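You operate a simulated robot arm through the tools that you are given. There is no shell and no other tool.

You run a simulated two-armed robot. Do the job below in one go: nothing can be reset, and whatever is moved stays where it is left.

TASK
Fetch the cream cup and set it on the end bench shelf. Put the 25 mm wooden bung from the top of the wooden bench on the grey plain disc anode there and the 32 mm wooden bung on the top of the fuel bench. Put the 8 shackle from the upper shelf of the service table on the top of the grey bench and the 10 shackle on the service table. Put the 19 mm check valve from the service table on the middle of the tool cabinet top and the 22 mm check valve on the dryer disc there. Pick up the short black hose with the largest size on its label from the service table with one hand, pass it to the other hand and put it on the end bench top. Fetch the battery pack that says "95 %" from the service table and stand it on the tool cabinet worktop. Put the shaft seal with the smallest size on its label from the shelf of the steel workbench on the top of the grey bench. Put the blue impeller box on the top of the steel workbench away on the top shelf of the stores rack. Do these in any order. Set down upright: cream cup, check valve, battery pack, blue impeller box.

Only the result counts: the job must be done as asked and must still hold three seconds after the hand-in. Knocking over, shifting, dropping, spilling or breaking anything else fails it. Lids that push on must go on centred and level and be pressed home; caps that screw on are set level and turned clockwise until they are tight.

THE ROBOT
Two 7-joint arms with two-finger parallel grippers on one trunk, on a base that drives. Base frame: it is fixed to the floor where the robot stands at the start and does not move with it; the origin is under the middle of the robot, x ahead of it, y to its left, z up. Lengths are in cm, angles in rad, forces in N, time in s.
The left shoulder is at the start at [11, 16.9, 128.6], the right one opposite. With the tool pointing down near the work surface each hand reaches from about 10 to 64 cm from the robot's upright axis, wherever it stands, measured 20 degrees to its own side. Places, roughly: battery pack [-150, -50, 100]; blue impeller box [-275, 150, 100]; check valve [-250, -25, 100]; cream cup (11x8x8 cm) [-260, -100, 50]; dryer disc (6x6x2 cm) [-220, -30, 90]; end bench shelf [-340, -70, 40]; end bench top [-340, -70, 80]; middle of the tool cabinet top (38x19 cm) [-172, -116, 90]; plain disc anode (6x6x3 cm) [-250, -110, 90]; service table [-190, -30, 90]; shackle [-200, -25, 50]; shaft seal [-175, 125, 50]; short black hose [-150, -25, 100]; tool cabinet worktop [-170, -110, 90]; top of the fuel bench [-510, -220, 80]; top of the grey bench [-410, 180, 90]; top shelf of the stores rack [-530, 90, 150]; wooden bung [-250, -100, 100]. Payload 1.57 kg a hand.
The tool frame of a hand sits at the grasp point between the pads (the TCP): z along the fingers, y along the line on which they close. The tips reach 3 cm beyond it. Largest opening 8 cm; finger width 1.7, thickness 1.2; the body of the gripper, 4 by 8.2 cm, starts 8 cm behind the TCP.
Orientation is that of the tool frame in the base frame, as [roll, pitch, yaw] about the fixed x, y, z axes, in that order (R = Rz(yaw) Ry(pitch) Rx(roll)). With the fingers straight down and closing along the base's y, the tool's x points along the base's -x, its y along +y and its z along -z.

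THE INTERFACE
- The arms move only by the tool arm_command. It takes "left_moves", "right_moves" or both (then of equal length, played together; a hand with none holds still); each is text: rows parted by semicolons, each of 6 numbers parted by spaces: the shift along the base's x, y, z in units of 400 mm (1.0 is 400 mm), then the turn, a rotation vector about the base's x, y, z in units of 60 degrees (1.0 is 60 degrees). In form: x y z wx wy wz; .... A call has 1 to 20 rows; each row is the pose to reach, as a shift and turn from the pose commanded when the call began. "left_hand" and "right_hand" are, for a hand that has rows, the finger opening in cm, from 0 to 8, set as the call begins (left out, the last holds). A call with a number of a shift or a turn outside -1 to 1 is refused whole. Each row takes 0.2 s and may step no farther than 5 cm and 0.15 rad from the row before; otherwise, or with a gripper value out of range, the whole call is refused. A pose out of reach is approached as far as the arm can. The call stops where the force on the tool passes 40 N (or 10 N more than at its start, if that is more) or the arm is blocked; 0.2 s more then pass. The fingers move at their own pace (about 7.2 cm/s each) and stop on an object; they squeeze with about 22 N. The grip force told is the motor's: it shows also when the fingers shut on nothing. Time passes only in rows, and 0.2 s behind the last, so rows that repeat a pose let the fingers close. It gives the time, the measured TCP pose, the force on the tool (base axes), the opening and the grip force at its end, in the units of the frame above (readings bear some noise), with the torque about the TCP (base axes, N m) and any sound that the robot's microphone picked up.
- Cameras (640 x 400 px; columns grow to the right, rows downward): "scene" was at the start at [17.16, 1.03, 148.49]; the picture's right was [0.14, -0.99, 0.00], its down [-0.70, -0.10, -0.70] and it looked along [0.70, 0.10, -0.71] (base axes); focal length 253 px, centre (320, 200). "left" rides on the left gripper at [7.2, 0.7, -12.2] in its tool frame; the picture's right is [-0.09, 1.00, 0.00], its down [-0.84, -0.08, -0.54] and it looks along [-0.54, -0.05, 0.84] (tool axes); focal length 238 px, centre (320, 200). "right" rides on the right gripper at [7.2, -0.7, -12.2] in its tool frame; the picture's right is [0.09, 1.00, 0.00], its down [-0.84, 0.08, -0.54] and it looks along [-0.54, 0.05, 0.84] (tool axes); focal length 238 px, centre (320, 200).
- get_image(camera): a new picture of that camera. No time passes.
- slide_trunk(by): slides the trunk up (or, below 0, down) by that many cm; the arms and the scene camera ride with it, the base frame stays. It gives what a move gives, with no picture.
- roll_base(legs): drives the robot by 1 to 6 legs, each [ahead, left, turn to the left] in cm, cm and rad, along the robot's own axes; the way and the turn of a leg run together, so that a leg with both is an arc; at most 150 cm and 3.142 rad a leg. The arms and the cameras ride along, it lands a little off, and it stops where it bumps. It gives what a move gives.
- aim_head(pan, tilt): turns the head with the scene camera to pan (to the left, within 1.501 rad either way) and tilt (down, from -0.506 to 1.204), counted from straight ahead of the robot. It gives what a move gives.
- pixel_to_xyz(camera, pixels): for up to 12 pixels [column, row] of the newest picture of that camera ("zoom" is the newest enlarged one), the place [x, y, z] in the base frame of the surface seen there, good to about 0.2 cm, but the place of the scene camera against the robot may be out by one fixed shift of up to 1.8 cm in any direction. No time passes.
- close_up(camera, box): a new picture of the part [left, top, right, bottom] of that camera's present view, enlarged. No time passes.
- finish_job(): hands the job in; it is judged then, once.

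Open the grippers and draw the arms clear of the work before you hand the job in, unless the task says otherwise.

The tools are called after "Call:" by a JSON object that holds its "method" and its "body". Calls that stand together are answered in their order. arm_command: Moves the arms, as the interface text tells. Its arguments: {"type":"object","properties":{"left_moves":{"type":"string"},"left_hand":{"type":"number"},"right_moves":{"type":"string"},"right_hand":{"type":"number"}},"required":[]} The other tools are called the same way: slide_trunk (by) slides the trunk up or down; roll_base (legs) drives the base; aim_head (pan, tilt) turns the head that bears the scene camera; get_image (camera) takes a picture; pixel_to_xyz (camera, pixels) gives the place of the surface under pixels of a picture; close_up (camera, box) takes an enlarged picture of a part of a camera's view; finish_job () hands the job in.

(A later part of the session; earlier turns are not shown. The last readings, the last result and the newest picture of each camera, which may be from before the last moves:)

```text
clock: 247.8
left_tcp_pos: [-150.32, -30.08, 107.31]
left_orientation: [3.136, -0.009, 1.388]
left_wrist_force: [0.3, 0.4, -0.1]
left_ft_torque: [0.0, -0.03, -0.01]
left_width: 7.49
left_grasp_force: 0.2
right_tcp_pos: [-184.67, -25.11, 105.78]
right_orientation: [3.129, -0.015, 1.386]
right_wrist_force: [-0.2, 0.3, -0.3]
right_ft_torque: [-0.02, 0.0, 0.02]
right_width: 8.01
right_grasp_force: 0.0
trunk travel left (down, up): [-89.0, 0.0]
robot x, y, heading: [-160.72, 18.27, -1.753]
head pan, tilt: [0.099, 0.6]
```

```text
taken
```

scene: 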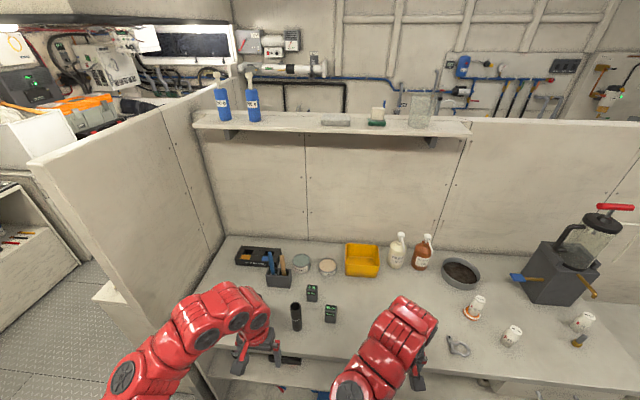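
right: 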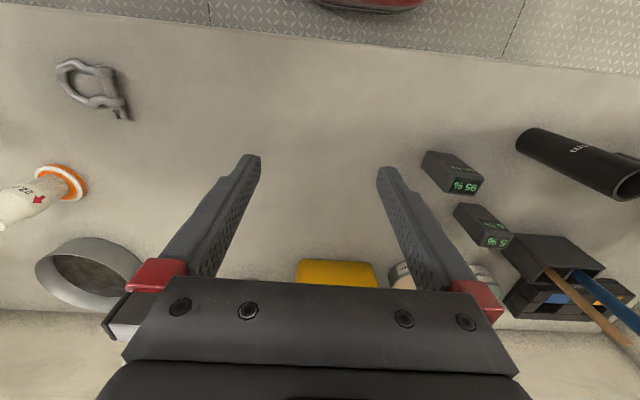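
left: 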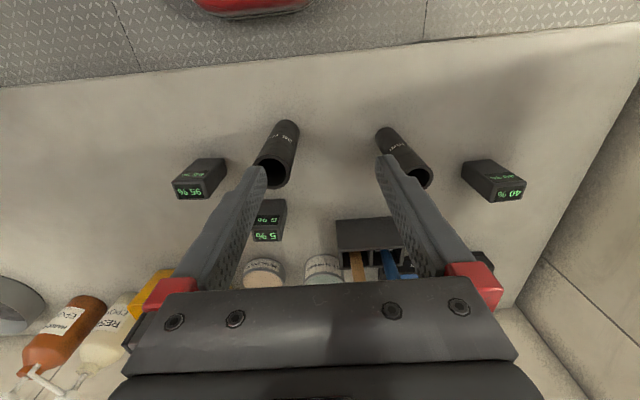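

I measure the hose top rim from the right view near (628,185) and the left view near (275,165).

Call:
{"method": "pixel_to_xyz", "body": {"camera": "left", "pixels": [[290, 160], [275, 180], [262, 160], [285, 185], [282, 125], [298, 128], [292, 150], [270, 145], [278, 170]]}}

Call:
{"method": "pixel_to_xyz", "body": {"camera": "right", "pixels": [[617, 195], [632, 170], [610, 175], [530, 145], [455, 160], [468, 188], [440, 180], [630, 185]]}}

Call:
{"method": "close_up", "body": {"camera": "left", "box": [240, 100, 340, 200]}}

```text
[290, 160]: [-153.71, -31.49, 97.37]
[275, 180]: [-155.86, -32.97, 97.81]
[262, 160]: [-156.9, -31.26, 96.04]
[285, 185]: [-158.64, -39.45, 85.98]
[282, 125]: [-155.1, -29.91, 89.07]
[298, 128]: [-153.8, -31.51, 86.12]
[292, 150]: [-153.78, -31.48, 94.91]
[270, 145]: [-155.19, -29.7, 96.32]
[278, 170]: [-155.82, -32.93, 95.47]
```

```text
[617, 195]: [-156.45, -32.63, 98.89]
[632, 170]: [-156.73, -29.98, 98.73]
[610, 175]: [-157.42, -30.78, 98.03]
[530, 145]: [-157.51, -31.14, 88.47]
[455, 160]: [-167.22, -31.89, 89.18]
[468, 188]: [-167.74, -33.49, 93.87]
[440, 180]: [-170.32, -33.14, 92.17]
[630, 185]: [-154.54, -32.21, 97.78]
```

```text
4.00 times, centred on (290, 150) of left
```

zoom: 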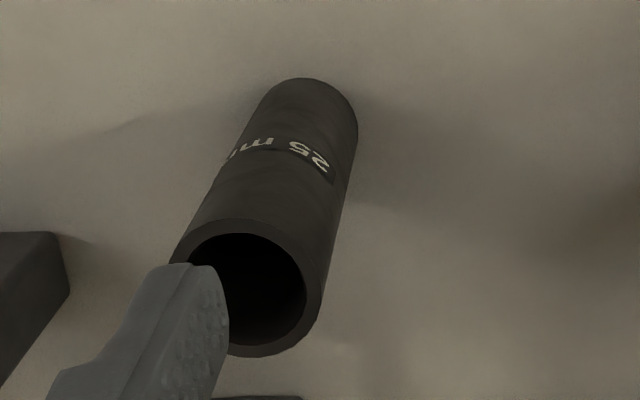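

The 25 mm hose axis is (-155.6,-31.5), top z≈99, Ø3.75. I bring the left hand above it and descend to z≈96.3.

Call:
{"method": "arm_command", "body": {"left_moves": "-0.066 -0.018 0 0 0 0; -0.1325 -0.0355 0 0 0 0; -0.1325 -0.0355 -0.04 0 0 0", "left_hand": 7}}

Call:
{"method": "get_image", "body": {"camera": "left"}}

```text
clock: 248.6
left_tcp_pos: [-155.94, -31.73, 105.7]
left_orientation: [3.135, -0.013, 1.387]
left_wrist_force: [0.1, -0.3, 0.3]
left_ft_torque: [0.02, 0.03, -0.02]
left_width: 7.01
left_grasp_force: 0.0
right_tcp_pos: [-184.74, -25.4, 105.75]
right_orientation: [3.127, -0.017, 1.386]
right_wrist_force: [0.4, 0.1, -0.8]
right_ft_torque: [0.01, 0.06, 0.01]
right_width: 8.0
right_grasp_force: 0.2
trunk travel left (down, up): [-89.0, 0.0]
robot x, y, heading: [-160.76, 18.65, -1.752]
head pan, tilt: [0.099, 0.6]
```

```text
taken
```

left: 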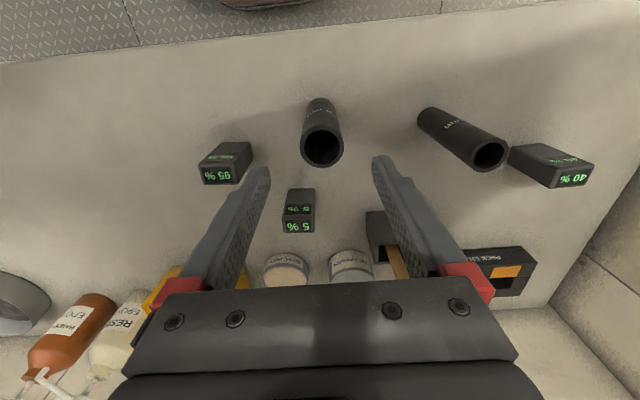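

Ring centre at (322,147) vs expected (319,151): I shift +0.3,+0.3 cm and descend 9.4 cm.

Call:
{"method": "arm_command", "body": {"left_moves": "0.0075 0.007 -0.06 0 0 0; 0.0075 0.007 -0.12 0 0 0; 0.0075 0.007 -0.18 0 0 0; 0.0075 0.007 -0.235 0 0 0"}}

Call:
{"method": "get_image", "body": {"camera": "left"}}

```text
clock: 249.6
left_tcp_pos: [-155.46, -31.27, 96.39]
left_orientation: [3.137, -0.013, 1.385]
left_wrist_force: [-0.3, -0.5, -0.3]
left_ft_torque: [0.02, 0.0, 0.01]
left_width: 7.0
left_grasp_force: 0.0
right_tcp_pos: [-184.7, -25.32, 105.79]
right_orientation: [3.128, -0.017, 1.387]
right_wrist_force: [-0.1, -0.5, 0.3]
right_ft_torque: [-0.01, 0.01, 0.0]
right_width: 7.97
right_grasp_force: 0.0
trunk travel left (down, up): [-89.0, 0.0]
robot x, y, heading: [-160.9, 18.18, -1.749]
head pan, tilt: [0.099, 0.6]
```

```text
taken
```

left: 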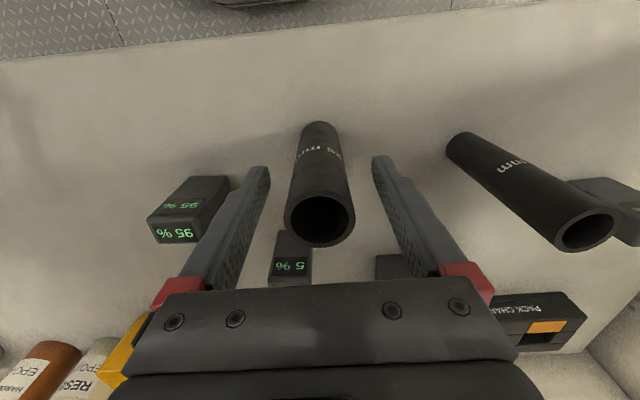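

The hose is centred between the fingers. I close the left hand and lift 9 cm.

Call:
{"method": "arm_command", "body": {"left_moves": "0 0 0 0 0 0; 0 0 0 0 0 0; 0 0 0 0 0 0; 0 0 0 0 0 0", "left_hand": 1}}

Call:
{"method": "arm_command", "body": {"left_moves": "0 0 0.05 0 0 0; 0 0 0.1 0 0 0; 0 0 0.15 0 0 0; 0 0 0.2 0 0 0; 0 0 0.24 0 0 0"}}

Call:
{"method": "get_image", "body": {"camera": "left"}}

```text
clock: 250.6
left_tcp_pos: [-155.5, -31.26, 96.37]
left_orientation: [3.136, -0.013, 1.386]
left_wrist_force: [0.5, 0.0, 0.3]
left_ft_torque: [0.01, 0.06, -0.03]
left_width: 3.61
left_grasp_force: 22.3
right_tcp_pos: [-184.73, -25.42, 105.7]
right_orientation: [3.127, -0.017, 1.385]
right_wrist_force: [-0.7, -0.5, 0.3]
right_ft_torque: [0.02, 0.03, 0.01]
right_width: 8.01
right_grasp_force: 0.1
trunk travel left (down, up): [-89.0, 0.0]
robot x, y, heading: [-160.93, 18.45, -1.747]
head pan, tilt: [0.099, 0.6]
```

```text
clock: 251.8
left_tcp_pos: [-155.53, -31.43, 105.82]
left_orientation: [3.137, -0.011, 1.388]
left_wrist_force: [0.1, 0.2, -0.5]
left_ft_torque: [0.01, -0.01, 0.04]
left_width: 3.62
left_grasp_force: 22.3
right_tcp_pos: [-184.67, -25.3, 105.65]
right_orientation: [3.126, -0.017, 1.385]
right_wrist_force: [-0.2, 0.3, 0.3]
right_ft_torque: [0.01, 0.03, -0.04]
right_width: 8.0
right_grasp_force: 0.1
trunk travel left (down, up): [-89.0, 0.0]
robot x, y, heading: [-160.65, 18.2, -1.748]
head pan, tilt: [0.099, 0.6]
```

```text
taken
```

left: 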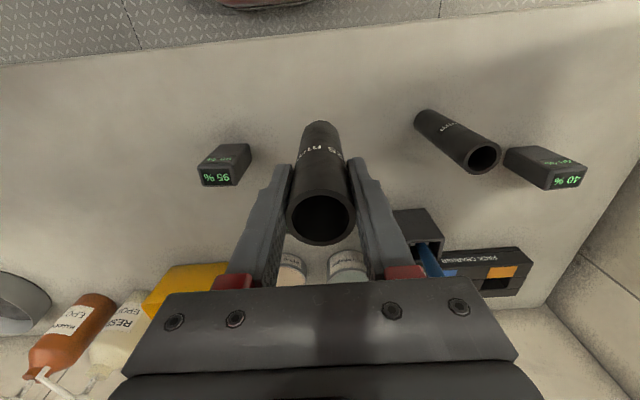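

Hose is held (3.62 cm). I back 35 cm away from the table to do the handover in free space.

Call:
{"method": "roll_base", "body": {"legs": [[-35, 0, 0]]}}

Call:
{"method": "arm_command", "body": {"right_moves": "0 0 0 0 0 0.122; 0 0 0 0 0 0.245; 0 0 0 0 0 0.367; 0 0 0 0 0 0.49; 0 0 0 0 0 0.612; 0 0 0 0 0 0.735; 0 0 0 0 0 0.857"}}

```text
clock: 254.1
left_tcp_pos: [-149.09, 4.02, 105.84]
left_orientation: [3.137, -0.013, 1.383]
left_wrist_force: [-0.7, -0.7, -0.2]
left_ft_torque: [0.02, 0.01, 0.04]
left_width: 3.62
left_grasp_force: 22.5
right_tcp_pos: [-178.37, 10.29, 105.78]
right_orientation: [3.128, -0.017, 1.38]
right_wrist_force: [-0.5, -0.7, 0.3]
right_ft_torque: [0.01, 0.0, 0.0]
right_width: 8.02
right_grasp_force: 0.1
trunk travel left (down, up): [-89.0, 0.0]
robot x, y, heading: [-154.09, 54.31, -1.756]
head pan, tilt: [0.099, 0.6]
```

```text
clock: 255.7
left_tcp_pos: [-149.06, 4.02, 105.92]
left_orientation: [3.137, -0.012, 1.382]
left_wrist_force: [-0.9, 0.0, -1.0]
left_ft_torque: [0.0, 0.0, 0.02]
left_width: 3.59
left_grasp_force: 21.9
right_tcp_pos: [-178.28, 10.28, 105.79]
right_orientation: [3.128, -0.018, 2.278]
right_wrist_force: [-0.3, 0.9, -0.7]
right_ft_torque: [-0.01, -0.05, -0.01]
right_width: 8.02
right_grasp_force: 0.0
trunk travel left (down, up): [-89.0, 0.0]
robot x, y, heading: [-153.86, 53.93, -1.757]
head pan, tilt: [0.099, 0.6]
```

Yaw works. I continue the right hand's yaw by +0.67 rad, then roll it 45° about the forward axis.

Call:
{"method": "arm_command", "body": {"right_moves": "0 0 0 0 0 0.128; 0 0 0 0 0 0.256; 0 0 0 0 0 0.384; 0 0 0 0 0 0.512; 0 0 0 0 0 0.64"}}

Call:
{"method": "arm_command", "body": {"right_moves": "-0.02 0.004 0.0 -0.023 -0.1228 0; -0.04 0.008 0.0 -0.046 -0.2456 0; -0.06 0.012 0.0 -0.069 -0.3685 0; -0.08 0.016 0.0 -0.092 -0.4913 0; -0.1 0.02 0.0 -0.1156 -0.6141 0; -0.12 0.024 0.0 -0.1388 -0.737 0"}}

Call:
{"method": "get_image", "body": {"camera": "scene"}}

Call:
{"method": "get_image", "body": {"camera": "right"}}

```text
clock: 256.9
left_tcp_pos: [-149.17, 4.15, 105.87]
left_orientation: [3.137, -0.014, 1.382]
left_wrist_force: [0.6, 0.0, -0.7]
left_ft_torque: [0.03, -0.02, 0.0]
left_width: 3.62
left_grasp_force: 21.4
right_tcp_pos: [-178.23, 10.44, 105.74]
right_orientation: [3.125, -0.015, 2.952]
right_wrist_force: [1.0, 0.2, -0.1]
right_ft_torque: [0.01, 0.02, 0.0]
right_width: 8.0
right_grasp_force: 0.0
trunk travel left (down, up): [-89.0, 0.0]
robot x, y, heading: [-154.39, 54.27, -1.758]
head pan, tilt: [0.099, 0.6]
```

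```text
clock: 258.5
left_tcp_pos: [-149.06, 4.17, 106.2]
left_orientation: [3.138, -0.011, 1.385]
left_wrist_force: [0.0, 0.0, -0.5]
left_ft_torque: [-0.01, 0.0, 0.01]
left_width: 3.58
left_grasp_force: 21.8
right_tcp_pos: [-172.66, 8.15, 96.83]
right_orientation: [3.126, 0.774, 3.055]
right_wrist_force: [0.1, -0.2, 0.4]
right_ft_torque: [0.02, 0.02, 0.0]
right_width: 8.0
right_grasp_force: 0.0
right hand out of reach, approached as far as the arm can: row 1, 2, 3, 4, 5, 6
trunk travel left (down, up): [-89.0, 0.0]
robot x, y, heading: [-154.17, 54.04, -1.754]
head pan, tilt: [0.099, 0.6]
stopped in row 6 (right hand): the arm was blocked; the commanded pose is now the measured one
```

```text
taken
```

scene: 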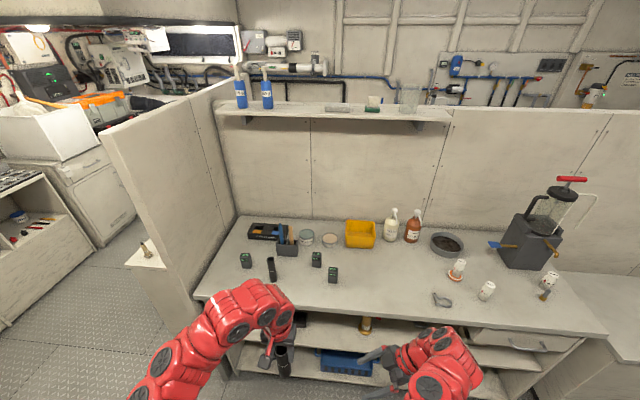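

```text
taken
```

right: 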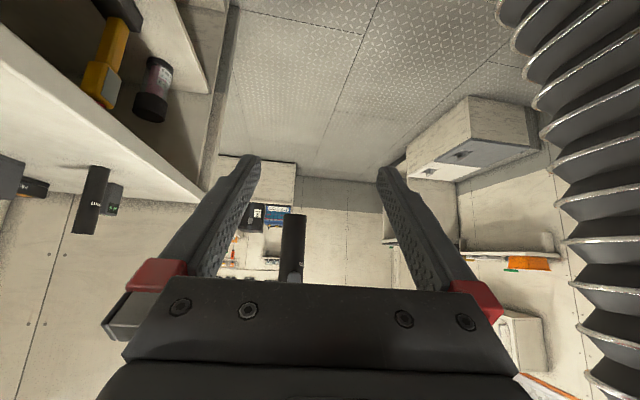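

The right hand now points left-down at 45° and sees the hose at (292,240). I bring the hose 12 cm to the right with the left hand, and raise the right hand slightly.

Call:
{"method": "arm_command", "body": {"left_moves": "-0.074 0.014 0 0 0 0; -0.148 0.028 0 0 0 0; -0.222 0.042 0 0 0 0; -0.295 0.055 0 0 0 0", "right_moves": "0 0 0.016 0 0 0; 0 0 0.032 0 0 0; 0 0 0.048 0 0 0; 0 0 0.064 0 0 0"}}

Call:
{"method": "get_image", "body": {"camera": "right"}}

Call:
{"method": "get_image", "body": {"camera": "scene"}}

```text
clock: 259.5
left_tcp_pos: [-161.01, 6.37, 106.04]
left_orientation: [3.134, -0.011, 1.381]
left_wrist_force: [0.1, 0.0, -0.6]
left_ft_torque: [-0.03, -0.02, -0.01]
left_width: 3.59
left_grasp_force: 22.6
right_tcp_pos: [-173.02, 6.47, 97.97]
right_orientation: [3.121, 0.772, 3.049]
right_wrist_force: [-0.1, 0.1, -0.9]
right_ft_torque: [0.0, 0.01, 0.0]
right_width: 8.0
right_grasp_force: 0.1
right hand out of reach, approached as far as the arm can: row 1, 2, 3, 4
trunk travel left (down, up): [-89.0, 0.0]
robot x, y, heading: [-154.11, 54.12, -1.757]
head pan, tilt: [0.099, 0.6]
```

```text
taken
```

right: 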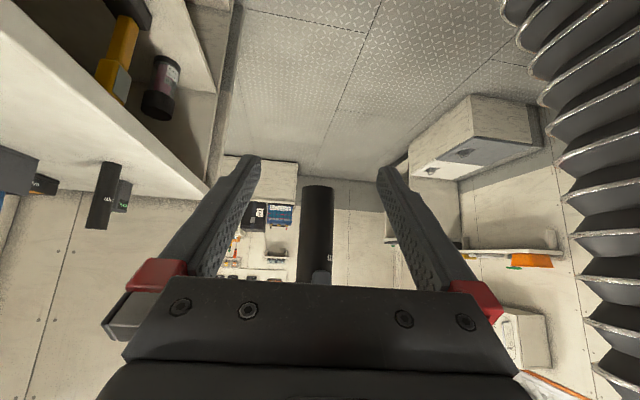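

```text
taken
```

scene: 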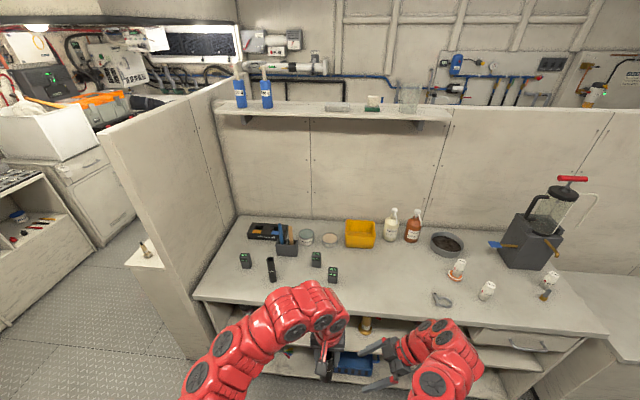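

The hose is centred (col 318) between the right fingers. I close the remaining gap by moving both hands toward each other, half way first.

Call:
{"method": "arm_command", "body": {"left_moves": "-0.033 0.006 0 0 0 0; -0.067 0.0125 0 0 0 0; -0.1 0.0187 0 0 0 0; -0.135 0.025 0 0 0 0", "right_moves": "0.02 0 0.004 0 0 0; 0.04 0 0.008 0 0 0; 0.06 0.002 0.012 0 0 0; 0.08 0.005 0.016 0 0 0"}}

Call:
{"method": "get_image", "body": {"camera": "right"}}

Call:
{"method": "get_image", "body": {"camera": "left"}}

```text
clock: 260.5
left_tcp_pos: [-166.28, 7.37, 105.97]
left_orientation: [3.135, -0.013, 1.382]
left_wrist_force: [0.9, 0.3, -0.3]
left_ft_torque: [-0.01, 0.03, 0.0]
left_width: 3.6
left_grasp_force: 21.7
right_tcp_pos: [-169.95, 6.44, 97.91]
right_orientation: [3.12, 0.773, 3.048]
right_wrist_force: [0.2, -0.6, -0.2]
right_ft_torque: [0.0, 0.0, -0.01]
right_width: 7.99
right_grasp_force: 0.2
right hand out of reach, approached as far as the arm can: row 3, 4
trunk travel left (down, up): [-89.0, 0.0]
robot x, y, heading: [-154.52, 54.01, -1.759]
head pan, tilt: [0.099, 0.6]
```

```text
taken
```

right: 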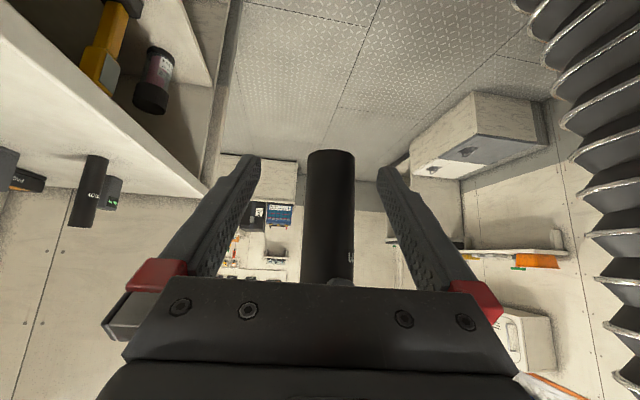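

```text
taken
```

left: 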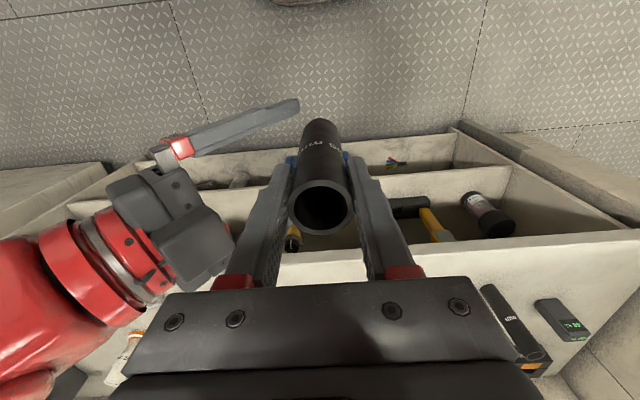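

The right arm is at its reach, so I bring the hose 2.8 cm further right with the left hand and 1.5 cm lower.

Call:
{"method": "arm_command", "body": {"left_moves": "-0.023 -0.002 -0.019 0 0 0; -0.046 -0.004 -0.0375 0 0 0; -0.069 -0.006 -0.0375 0 0 0"}}

Call:
{"method": "get_image", "body": {"camera": "right"}}

Call:
{"method": "get_image", "body": {"camera": "left"}}

```text
clock: 261.3
left_tcp_pos: [-169.02, 7.12, 104.61]
left_orientation: [3.136, -0.012, 1.383]
left_wrist_force: [-0.4, -0.9, -0.8]
left_ft_torque: [-0.02, -0.01, 0.01]
left_width: 3.58
left_grasp_force: 22.3
right_tcp_pos: [-169.87, 6.49, 97.84]
right_orientation: [3.121, 0.771, 3.049]
right_wrist_force: [-0.5, -0.7, 0.2]
right_ft_torque: [-0.01, 0.01, -0.01]
right_width: 8.0
right_grasp_force: 0.1
trunk travel left (down, up): [-89.0, 0.0]
robot x, y, heading: [-154.13, 53.88, -1.754]
head pan, tilt: [0.099, 0.6]
```

```text
taken
```

right: 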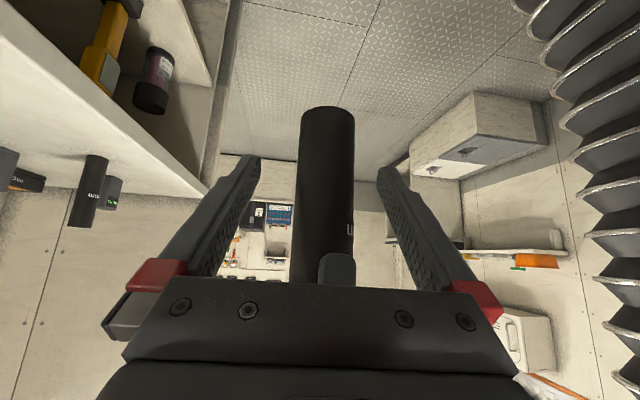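

```text
taken
```

left: 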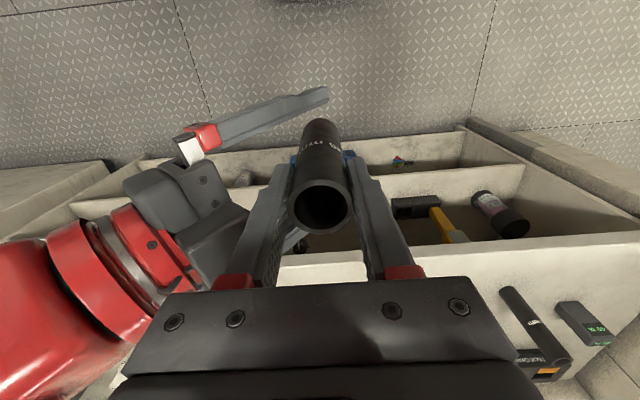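

The right fingers straddle the hose (centre col 326, slightly off). I nudge the left hand −0.5 cm in y to centre, then close the right hand.

Call:
{"method": "arm_command", "body": {"left_moves": "0 -0.0125 0 0 0 0; 0 -0.0125 0 0 0 0"}}

Call:
{"method": "arm_command", "body": {"right_moves": "0 0 0 0 0 0; 0 0 0 0 0 0; 0 0 0 0 0 0; 0 0 0 0 0 0", "right_hand": 1}}

Call:
{"method": "get_image", "body": {"camera": "right"}}

```text
clock: 261.9
left_tcp_pos: [-168.9, 6.55, 104.35]
left_orientation: [3.136, -0.013, 1.384]
left_wrist_force: [0.3, 0.8, -0.4]
left_ft_torque: [-0.02, 0.01, -0.01]
left_width: 3.6
left_grasp_force: 21.8
right_tcp_pos: [-169.82, 6.46, 98.09]
right_orientation: [3.119, 0.771, 3.049]
right_wrist_force: [-0.2, 0.2, -0.4]
right_ft_torque: [0.04, -0.01, -0.01]
right_width: 8.01
right_grasp_force: 0.1
trunk travel left (down, up): [-89.0, 0.0]
robot x, y, heading: [-154.27, 53.98, -1.759]
head pan, tilt: [0.099, 0.6]
```

```text
clock: 262.9
left_tcp_pos: [-169.03, 6.5, 104.38]
left_orientation: [3.136, -0.014, 1.383]
left_wrist_force: [2.9, 10.1, 1.5]
left_ft_torque: [0.69, 0.29, 0.03]
left_width: 3.56
left_grasp_force: 21.4
right_tcp_pos: [-169.89, 6.42, 97.95]
right_orientation: [3.121, 0.771, 3.051]
right_wrist_force: [-1.6, -11.5, -1.8]
right_ft_torque: [0.01, -0.39, -0.07]
right_width: 3.97
right_grasp_force: 22.0
trunk travel left (down, up): [-89.0, 0.0]
robot x, y, heading: [-154.49, 54.19, -1.751]
head pan, tilt: [0.099, 0.6]
```

```text
taken
```

right: 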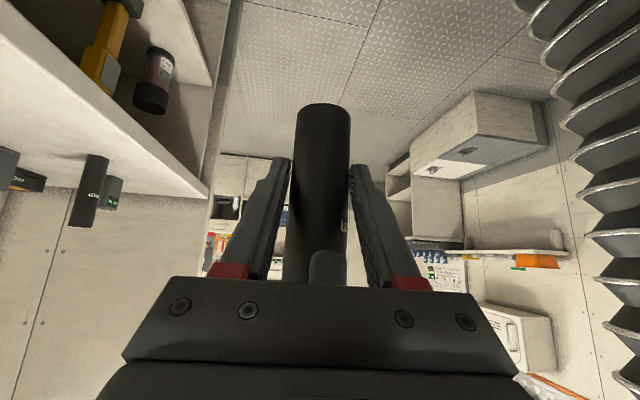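

The right hand grips the hose (3.97). I open the left hand slightly (to 5.2) to release.

Call:
{"method": "arm_command", "body": {"left_moves": "0 0 0 0 0 0; 0 0 0 0 0 0; 0 0 0 0 0 0", "left_hand": 5.2}}

Call:
{"method": "get_image", "body": {"camera": "left"}}

Call:
{"method": "get_image", "body": {"camera": "right"}}

```text
clock: 263.7
left_tcp_pos: [-168.95, 6.47, 104.39]
left_orientation: [3.135, -0.011, 1.384]
left_wrist_force: [11.6, -8.5, 2.4]
left_ft_torque: [0.16, 0.31, 0.33]
left_width: 4.09
left_grasp_force: 0.2
right_tcp_pos: [-169.83, 6.52, 97.98]
right_orientation: [3.121, 0.77, 3.048]
right_wrist_force: [-11.0, 7.3, -2.0]
right_ft_torque: [-0.65, -0.97, -0.21]
right_width: 3.94
right_grasp_force: 22.1
trunk travel left (down, up): [-89.0, 0.0]
robot x, y, heading: [-154.66, 54.23, -1.759]
head pan, tilt: [0.099, 0.6]
```

```text
taken
```

left: 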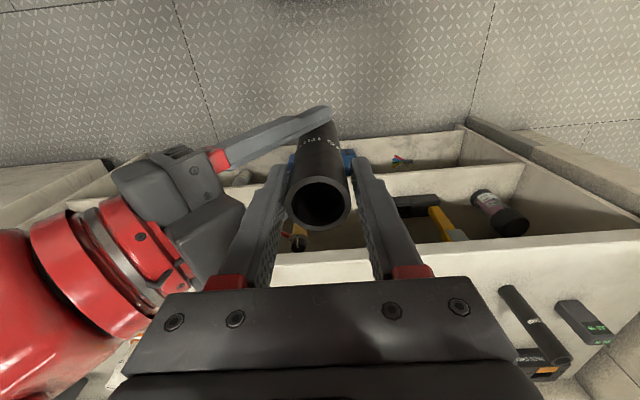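

```text
taken
```

right: 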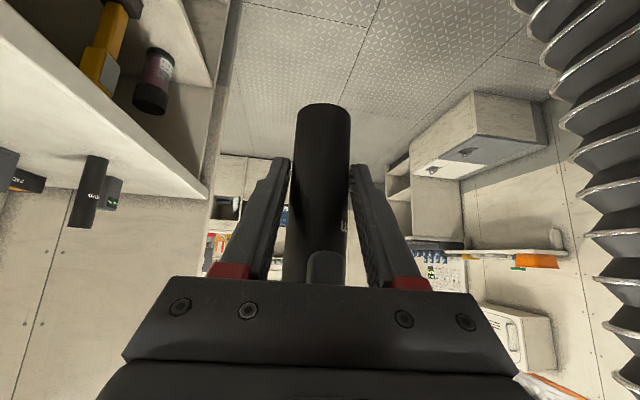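

The left finger met the right gripper's body (width 4.09). I shift the left hand 0.6 cm away to the left so it can open fully.

Call:
{"method": "arm_command", "body": {"left_moves": "0.005 -0.001 0 0 0 0; 0.01 -0.002 0 0 0 0; 0.015 -0.003 0 0 0 0; 0.015 -0.003 0 0 0 0", "left_hand": 5.2}}

Call:
{"method": "get_image", "body": {"camera": "left"}}

```text
clock: 264.7
left_tcp_pos: [-168.59, 6.45, 104.47]
left_orientation: [3.137, -0.013, 1.382]
left_wrist_force: [4.7, -1.1, 0.6]
left_ft_torque: [0.07, 0.09, 0.06]
left_width: 4.76
left_grasp_force: 0.1
right_tcp_pos: [-169.83, 6.36, 97.97]
right_orientation: [3.122, 0.772, 3.051]
right_wrist_force: [-5.4, 0.1, -0.1]
right_ft_torque: [-0.05, -0.39, -0.06]
right_width: 3.96
right_grasp_force: 21.9
trunk travel left (down, up): [-89.0, 0.0]
robot x, y, heading: [-154.49, 54.22, -1.755]
head pan, tilt: [0.099, 0.6]
```

```text
taken
```

left: 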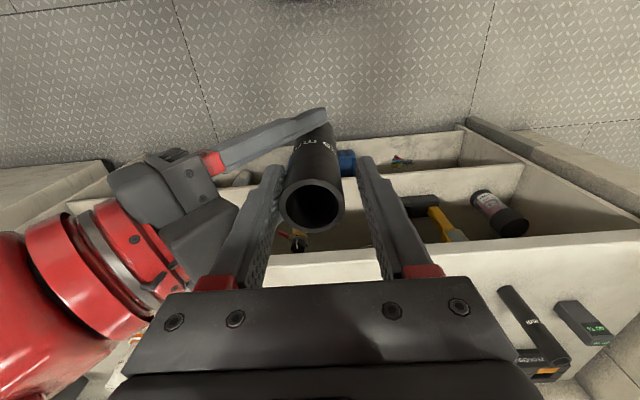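

I now raise the left hand 3 cm while lowering the right hand (with the hose) 5 cm.

Call:
{"method": "arm_command", "body": {"left_moves": "0 0 0.015 0 0 0; 0 0 0.03 0 0 0; 0 0 0.045 0 0 0; 0 0 0.06 0 0 0; 0 0 0.075 0 0 0", "right_moves": "0 0 -0.025 0 0 0; 0 0 -0.05 0 0 0; 0 0 -0.075 0 0 0; 0 0 -0.1 0 0 0; 0 0 -0.125 0 0 0"}}

Call:
{"method": "get_image", "body": {"camera": "left"}}

Call:
{"method": "get_image", "body": {"camera": "right"}}

```text
clock: 265.9
left_tcp_pos: [-168.42, 6.44, 107.29]
left_orientation: [3.134, -0.011, 1.384]
left_wrist_force: [0.3, -1.0, -0.5]
left_ft_torque: [0.01, -0.02, 0.01]
left_width: 5.21
left_grasp_force: 0.0
right_tcp_pos: [-169.77, 6.47, 93.02]
right_orientation: [3.122, 0.773, 3.051]
right_wrist_force: [0.6, -0.9, -0.2]
right_ft_torque: [-0.03, 0.0, 0.0]
right_width: 3.96
right_grasp_force: 21.9
trunk travel left (down, up): [-89.0, 0.0]
robot x, y, heading: [-154.41, 54.29, -1.757]
head pan, tilt: [0.099, 0.6]
```

```text
taken
```

left: 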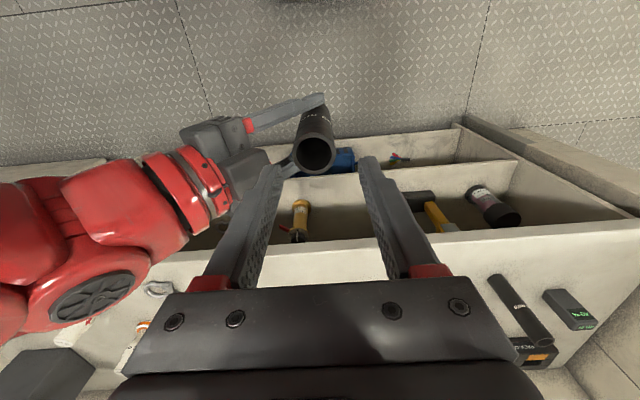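

```text
taken
```

right: 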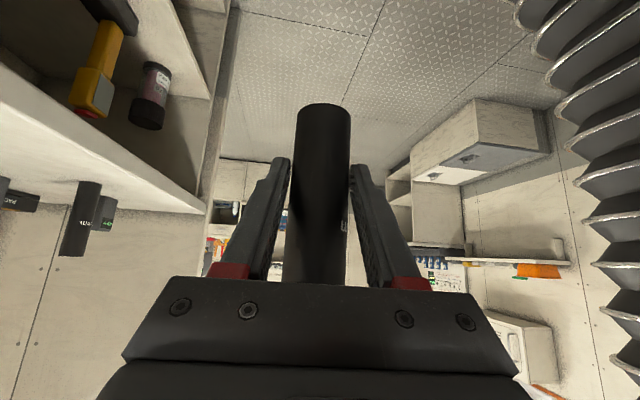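

Handover complete: the right hand alone holds the hose. I move the left hand aside and look toward the far end of the partition for the route.

Call:
{"method": "arm_command", "body": {"left_moves": "0.11 -0.02 0 0 0 0; 0.22 -0.041 0 0 0 0; 0.33 -0.06 0 0 0 0; 0.44 -0.082 0 0 0 0", "left_hand": 6}}

Call:
{"method": "aim_head", "body": {"pan": -1.1, "tilt": 0.35}}

Call:
{"method": "get_image", "body": {"camera": "scene"}}

```text
clock: 266.9
left_tcp_pos: [-151.51, 3.32, 107.28]
left_orientation: [3.141, -0.007, 1.382]
left_wrist_force: [0.1, -0.6, -0.2]
left_ft_torque: [0.0, 0.01, 0.01]
left_width: 5.99
left_grasp_force: 0.1
left hand out of reach, approached as far as the arm can: row 1, 2, 3, 4
right_tcp_pos: [-169.55, 6.43, 93.04]
right_orientation: [3.123, 0.769, 3.052]
right_wrist_force: [0.7, -0.6, -0.3]
right_ft_torque: [0.0, 0.01, -0.01]
right_width: 3.96
right_grasp_force: 21.6
trunk travel left (down, up): [-89.0, 0.0]
robot x, y, heading: [-154.31, 54.28, -1.756]
head pan, tilt: [0.099, 0.6]
```

```text
clock: 268.3
left_tcp_pos: [-151.67, 3.03, 107.23]
left_orientation: [3.141, -0.01, 1.385]
left_wrist_force: [0.2, -0.1, 0.2]
left_ft_torque: [-0.01, 0.0, 0.01]
left_width: 6.01
left_grasp_force: 0.1
right_tcp_pos: [-169.71, 6.51, 92.83]
right_orientation: [3.122, 0.772, 3.051]
right_wrist_force: [-0.4, -0.2, 0.5]
right_ft_torque: [-0.02, 0.0, 0.01]
right_width: 3.95
right_grasp_force: 22.0
trunk travel left (down, up): [-89.0, 0.0]
robot x, y, heading: [-154.36, 54.46, -1.754]
head pan, tilt: [-1.1, 0.351]
```

```text
taken
```

scene: 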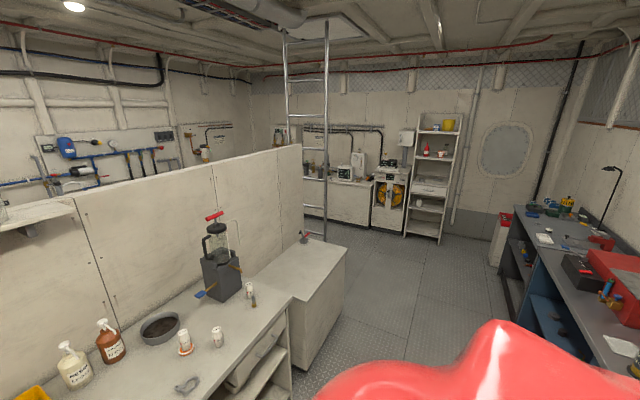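

I measure the ladder feet and the partition end.

Call:
{"method": "pixel_to_xyz", "body": {"camera": "scene", "pixels": [[326, 236], [326, 200], [308, 205], [302, 160], [345, 250], [345, 300], [328, 100], [288, 90], [370, 225], [305, 180], [400, 232], [440, 240]]}}

Call:
{"method": "close_up", "body": {"camera": "scene", "box": [260, 130, 420, 260]}}

```text
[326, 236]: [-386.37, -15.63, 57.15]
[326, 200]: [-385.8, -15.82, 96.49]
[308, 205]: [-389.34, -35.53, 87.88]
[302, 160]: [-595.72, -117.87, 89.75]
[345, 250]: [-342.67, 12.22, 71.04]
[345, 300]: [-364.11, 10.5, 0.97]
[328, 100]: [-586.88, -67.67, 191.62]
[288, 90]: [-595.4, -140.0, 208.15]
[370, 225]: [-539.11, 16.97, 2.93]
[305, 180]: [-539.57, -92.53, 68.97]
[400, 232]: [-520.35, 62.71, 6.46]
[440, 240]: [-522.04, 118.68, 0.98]
```

```text
3.08 times, centred on (340, 195) of scene
```

zoom: 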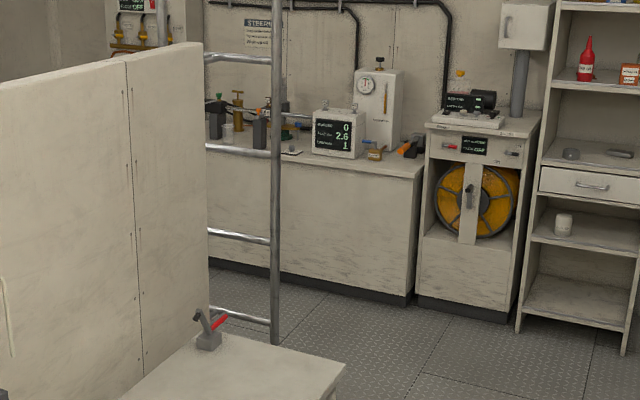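

The passage between ladder (s≈276) and far cabinets (s≈412) is wide. I strafe right along the aisle in two legs.

Call:
{"method": "roll_base", "body": {"legs": [[0, -142, 0]]}}

Call:
{"method": "roll_base", "body": {"legs": [[0, -142, 0]]}}

Call:
{"method": "aim_head", "body": {"pan": 0, "tilt": 0.45}}

Call:
{"method": "get_image", "body": {"camera": "scene"}}

```text
clock: 275.7
left_tcp_pos: [-297.73, 30.31, 107.18]
left_orientation: [3.14, -0.009, 1.383]
left_wrist_force: [-0.3, -0.4, -0.1]
left_ft_torque: [-0.01, 0.0, 0.01]
left_width: 5.99
left_grasp_force: 0.1
right_tcp_pos: [-315.64, 33.51, 92.94]
right_orientation: [3.12, 0.772, 3.052]
right_wrist_force: [-0.3, -0.6, 0.5]
right_ft_torque: [-0.02, 0.01, 0.01]
right_width: 3.94
right_grasp_force: 22.5
trunk travel left (down, up): [-89.0, 0.0]
robot x, y, heading: [-300.38, 81.09, -1.753]
head pan, tilt: [-1.1, 0.351]
```

```text
clock: 282.9
left_tcp_pos: [-439.8, 56.96, 107.15]
left_orientation: [3.14, -0.008, 1.379]
left_wrist_force: [-0.2, 0.1, 0.3]
left_ft_torque: [-0.01, 0.02, 0.0]
left_width: 6.02
left_grasp_force: 0.0
right_tcp_pos: [-457.87, 60.29, 92.96]
right_orientation: [3.123, 0.772, 3.044]
right_wrist_force: [0.1, -0.4, -0.6]
right_ft_torque: [-0.02, 0.0, -0.01]
right_width: 3.92
right_grasp_force: 22.2
trunk travel left (down, up): [-89.0, 0.0]
robot x, y, heading: [-442.46, 107.67, -1.76]
head pan, tilt: [-1.1, 0.351]
```

```text
clock: 284.2
left_tcp_pos: [-439.79, 56.92, 107.25]
left_orientation: [3.14, -0.008, 1.378]
left_wrist_force: [1.3, -1.0, 0.6]
left_ft_torque: [-0.02, 0.0, 0.02]
left_width: 6.02
left_grasp_force: 0.0
right_tcp_pos: [-457.88, 60.16, 92.87]
right_orientation: [3.122, 0.771, 3.045]
right_wrist_force: [0.0, -0.1, 0.3]
right_ft_torque: [0.03, 0.0, -0.01]
right_width: 3.92
right_grasp_force: 21.8
trunk travel left (down, up): [-89.0, 0.0]
robot x, y, heading: [-442.04, 107.6, -1.759]
head pan, tilt: [0.0, 0.45]
```

```text
taken
```

scene: 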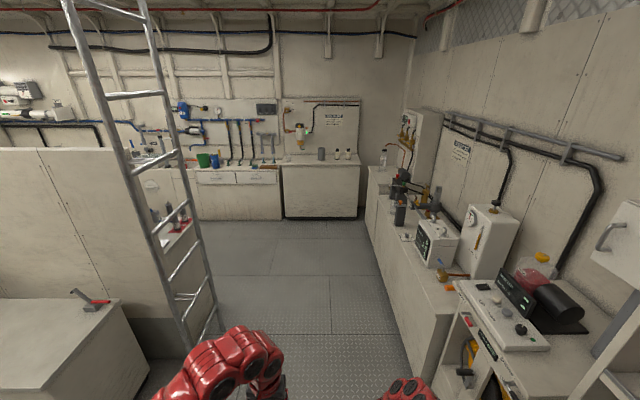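

The passage is ahead. I measure ladder foot, right-hand cabinets, the far bench and the end bench seen through the ladder.

Call:
{"method": "pixel_to_xyz", "body": {"camera": "scene", "pixels": [[215, 318], [185, 330], [430, 340], [372, 240], [320, 160], [322, 215], [175, 235], [165, 215], [240, 205], [290, 300], [180, 200], [150, 190]]}}

Call:
{"method": "close_up", "body": {"camera": "scene", "box": [100, 90, 380, 260]}}

```text
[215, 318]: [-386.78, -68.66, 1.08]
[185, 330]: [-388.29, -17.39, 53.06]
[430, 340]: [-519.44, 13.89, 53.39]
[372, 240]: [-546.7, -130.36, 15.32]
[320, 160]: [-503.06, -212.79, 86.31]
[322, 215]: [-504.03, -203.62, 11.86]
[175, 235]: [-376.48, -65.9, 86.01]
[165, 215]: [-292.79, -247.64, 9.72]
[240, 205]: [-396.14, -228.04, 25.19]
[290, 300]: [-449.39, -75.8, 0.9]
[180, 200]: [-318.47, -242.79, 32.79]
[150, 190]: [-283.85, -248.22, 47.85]
```

```text
2.29 times, centred on (240, 175) of scene
```

zoom: 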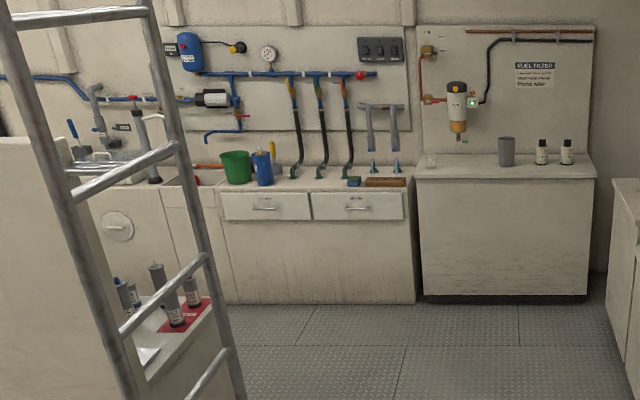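

The fuel bench (fuel filter sign) is at s≈357, t≈−243. I drive forward through the passage to t≈−90 and look left at the south side benches.

Call:
{"method": "roll_base", "body": {"legs": [[150, 5, 0], [20, 0, 0]]}}

Call:
{"method": "aim_head", "body": {"pan": 1.2, "tilt": 0.5}}

Call:
{"method": "get_image", "body": {"camera": "scene"}}

```text
refused: leg 1 is longer than a leg can be; nothing moved
```

```text
clock: 285.6
left_tcp_pos: [-439.87, 56.93, 107.09]
left_orientation: [3.142, -0.009, 1.379]
left_wrist_force: [-0.1, 0.0, -0.3]
left_ft_torque: [0.02, 0.0, 0.02]
left_width: 6.01
left_grasp_force: 0.1
right_tcp_pos: [-457.86, 60.28, 92.92]
right_orientation: [3.123, 0.772, 3.046]
right_wrist_force: [-0.1, 0.4, 0.5]
right_ft_torque: [0.03, 0.01, 0.0]
right_width: 3.95
right_grasp_force: 22.0
trunk travel left (down, up): [-89.0, 0.0]
robot x, y, heading: [-442.27, 107.64, -1.757]
head pan, tilt: [1.201, 0.499]
```

```text
taken
```

scene: 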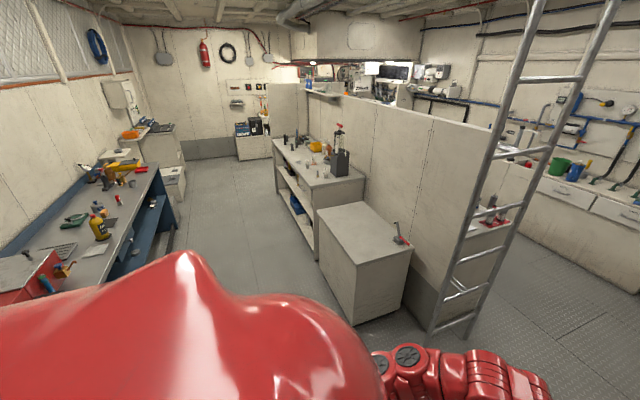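

The leg was too long; I split it: forward 100, then 70 with a slight left shift.

Call:
{"method": "roll_base", "body": {"legs": [[100, 4, 0], [65, 4, 0]]}}

Call:
{"method": "get_image", "body": {"camera": "scene"}}

```text
clock: 293.9
left_tcp_pos: [-460.13, -105.17, 107.19]
left_orientation: [3.141, -0.009, 1.403]
left_wrist_force: [-0.1, 0.0, -0.1]
left_ft_torque: [0.01, 0.01, 0.0]
left_width: 5.99
left_grasp_force: 0.0
right_tcp_pos: [-478.14, -102.16, 92.98]
right_orientation: [3.121, 0.771, 3.071]
right_wrist_force: [-1.3, -0.5, -0.3]
right_ft_torque: [0.03, -0.01, -0.02]
right_width: 3.91
right_grasp_force: 21.4
trunk travel left (down, up): [-89.0, 0.0]
robot x, y, heading: [-463.82, -54.27, -1.741]
head pan, tilt: [1.201, 0.499]
```

```text
taken
```

scene: 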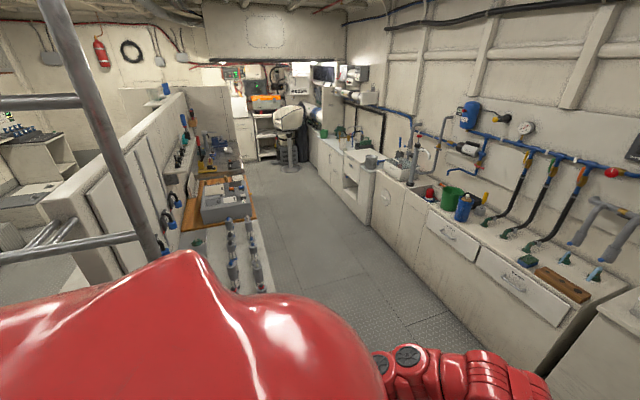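

Now the south side comes into view: a bench with grey tubes at (245,255), a grey box on wood at (225,200), and more beyond. I zoom and measure.

Call:
{"method": "close_up", "body": {"camera": "scene", "box": [150, 100, 310, 300]}}

Call:
{"method": "pixel_to_xyz", "body": {"camera": "scene", "pixels": [[272, 290], [215, 250], [247, 270], [195, 240], [225, 225], [205, 185], [240, 210], [238, 185], [220, 155], [280, 160], [300, 240], [400, 220]]}}

```text
2.00 times, centred on (230, 200) of scene
```

zoom: 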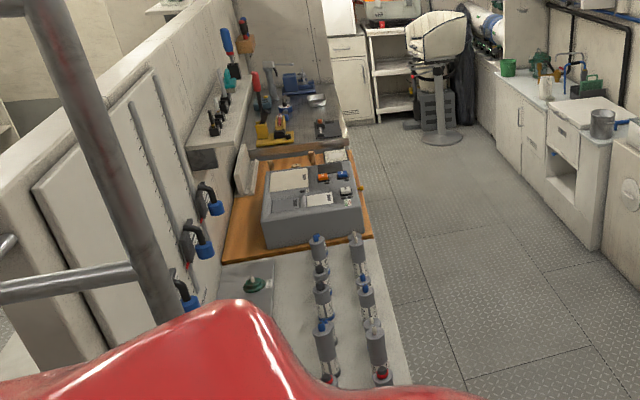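

```text
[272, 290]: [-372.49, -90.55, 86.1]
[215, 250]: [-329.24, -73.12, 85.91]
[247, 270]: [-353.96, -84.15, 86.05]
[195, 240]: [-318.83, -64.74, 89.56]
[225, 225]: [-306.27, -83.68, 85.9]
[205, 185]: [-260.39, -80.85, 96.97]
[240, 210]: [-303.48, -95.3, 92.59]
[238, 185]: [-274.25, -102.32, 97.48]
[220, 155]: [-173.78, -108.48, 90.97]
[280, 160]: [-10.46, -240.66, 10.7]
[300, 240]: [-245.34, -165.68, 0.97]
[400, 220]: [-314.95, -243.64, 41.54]
```

The end bench (with tube rows) spans x −330…−375; the wooden bench with a grey panel lies beyond. I drive forward 86 cm into the south aisle, turn to face the benches, then look.

Call:
{"method": "roll_base", "body": {"legs": [[86, 0, 0], [0, 0, 1.56], [0, 0, 1.56]]}}

Call:
{"method": "aim_head", "body": {"pan": -0.7, "tilt": 0.5}}

Call:
{"method": "get_image", "body": {"camera": "scene"}}

```text
clock: 306.0
left_tcp_pos: [-481.49, -86.03, 107.17]
left_orientation: [3.14, -0.009, -1.723]
left_wrist_force: [-0.2, 0.1, 0.2]
left_ft_torque: [0.0, 0.01, 0.0]
left_width: 6.01
left_grasp_force: 0.1
right_tcp_pos: [-463.36, -88.74, 92.98]
right_orientation: [3.122, 0.771, -0.057]
right_wrist_force: [1.1, -0.5, -0.1]
right_ft_torque: [-0.02, -0.01, 0.02]
right_width: 3.81
right_grasp_force: 22.0
trunk travel left (down, up): [-89.0, 0.0]
robot x, y, heading: [-477.25, -136.81, 1.421]
head pan, tilt: [1.201, 0.499]
```

```text
clock: 307.9
left_tcp_pos: [-481.5, -86.0, 107.3]
left_orientation: [3.139, -0.009, -1.725]
left_wrist_force: [0.6, 0.2, 0.6]
left_ft_torque: [-0.02, -0.03, 0.0]
left_width: 6.01
left_grasp_force: 0.1
right_tcp_pos: [-463.32, -88.63, 92.88]
right_orientation: [3.121, 0.772, -0.056]
right_wrist_force: [-0.6, 0.3, -1.0]
right_ft_torque: [-0.02, -0.05, -0.02]
right_width: 3.82
right_grasp_force: 22.7
trunk travel left (down, up): [-89.0, 0.0]
robot x, y, heading: [-477.18, -136.93, 1.426]
head pan, tilt: [-0.7, 0.499]
```

```text
taken
```

scene: 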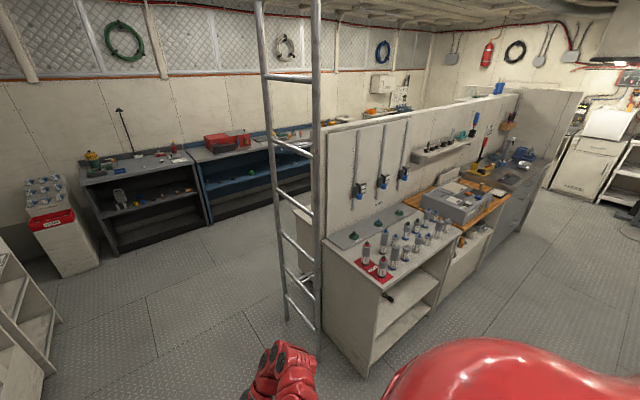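

The end bench is open below (shelf) and its top has tube rows with free space behind. I strafe right 100 cm to stand in front of it.

Call:
{"method": "roll_base", "body": {"legs": [[0, 0, -0.04], [0, -100, 0]]}}

Call:
{"method": "aim_head", "body": {"pan": 0, "tilt": 0.6}}

Call:
{"method": "get_image", "body": {"camera": "scene"}}

```text
clock: 313.4
left_tcp_pos: [-382.62, -105.32, 107.27]
left_orientation: [3.141, -0.009, -1.79]
left_wrist_force: [-0.4, 0.1, 0.5]
left_ft_torque: [-0.04, -0.03, -0.01]
left_width: 6.01
left_grasp_force: 0.1
right_tcp_pos: [-364.62, -109.39, 92.89]
right_orientation: [3.121, 0.772, -0.12]
right_wrist_force: [0.3, -0.3, 0.1]
right_ft_torque: [0.01, 0.01, 0.01]
right_width: 3.64
right_grasp_force: 22.3
trunk travel left (down, up): [-89.0, 0.0]
robot x, y, heading: [-381.55, -156.6, 1.352]
head pan, tilt: [-0.7, 0.499]
```

```text
clock: 314.4
left_tcp_pos: [-382.65, -105.32, 107.21]
left_orientation: [3.14, -0.007, -1.788]
left_wrist_force: [-0.3, -0.1, 0.3]
left_ft_torque: [-0.01, -0.03, -0.03]
left_width: 5.99
left_grasp_force: 0.1
right_tcp_pos: [-364.79, -109.29, 92.84]
right_orientation: [3.122, 0.772, -0.12]
right_wrist_force: [-0.1, 0.4, -0.2]
right_ft_torque: [0.01, 0.0, 0.01]
right_width: 3.63
right_grasp_force: 21.9
trunk travel left (down, up): [-89.0, 0.0]
robot x, y, heading: [-381.29, -156.51, 1.362]
head pan, tilt: [0.0, 0.6]
```

```text
taken
```

scene: 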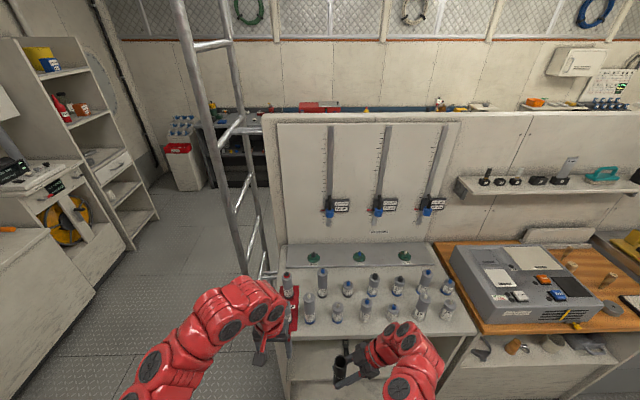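

I zoom on the end bench's top to find a free spot for the hose.

Call:
{"method": "close_up", "body": {"camera": "scene", "box": [270, 230, 490, 370]}}

Call:
{"method": "pixel_to_xyz", "body": {"camera": "scene", "pixels": [[290, 260], [430, 255], [292, 270], [440, 275], [445, 300], [470, 325], [300, 335], [335, 275], [385, 275], [415, 275], [455, 305], [445, 325]]}}

```text
2.86 times, centred on (380, 300) of scene
```

zoom: 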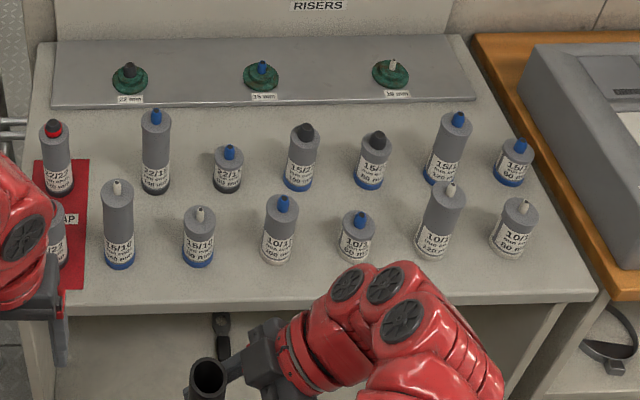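

```text
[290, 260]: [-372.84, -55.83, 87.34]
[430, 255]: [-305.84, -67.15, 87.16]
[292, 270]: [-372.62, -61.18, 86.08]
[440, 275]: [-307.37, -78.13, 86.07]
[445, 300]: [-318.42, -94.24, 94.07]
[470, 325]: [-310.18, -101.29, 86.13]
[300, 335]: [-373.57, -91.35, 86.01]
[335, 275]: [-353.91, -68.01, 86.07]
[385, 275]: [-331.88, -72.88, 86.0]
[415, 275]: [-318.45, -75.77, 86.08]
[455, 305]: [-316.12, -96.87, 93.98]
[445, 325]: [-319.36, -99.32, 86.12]
```

The tubes leave a strip behind them and a margin at the right. I use both hand cameras for accurate positions.

Call:
{"method": "get_image", "body": {"camera": "left"}}

Call:
{"method": "get_image", "body": {"camera": "right"}}

```text
taken
```

left: 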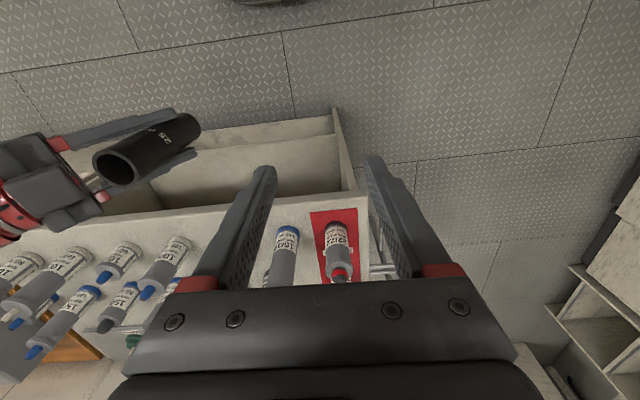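

```text
taken
```

right: 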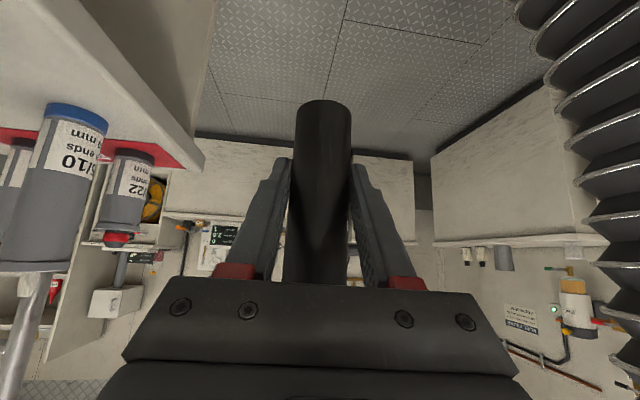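

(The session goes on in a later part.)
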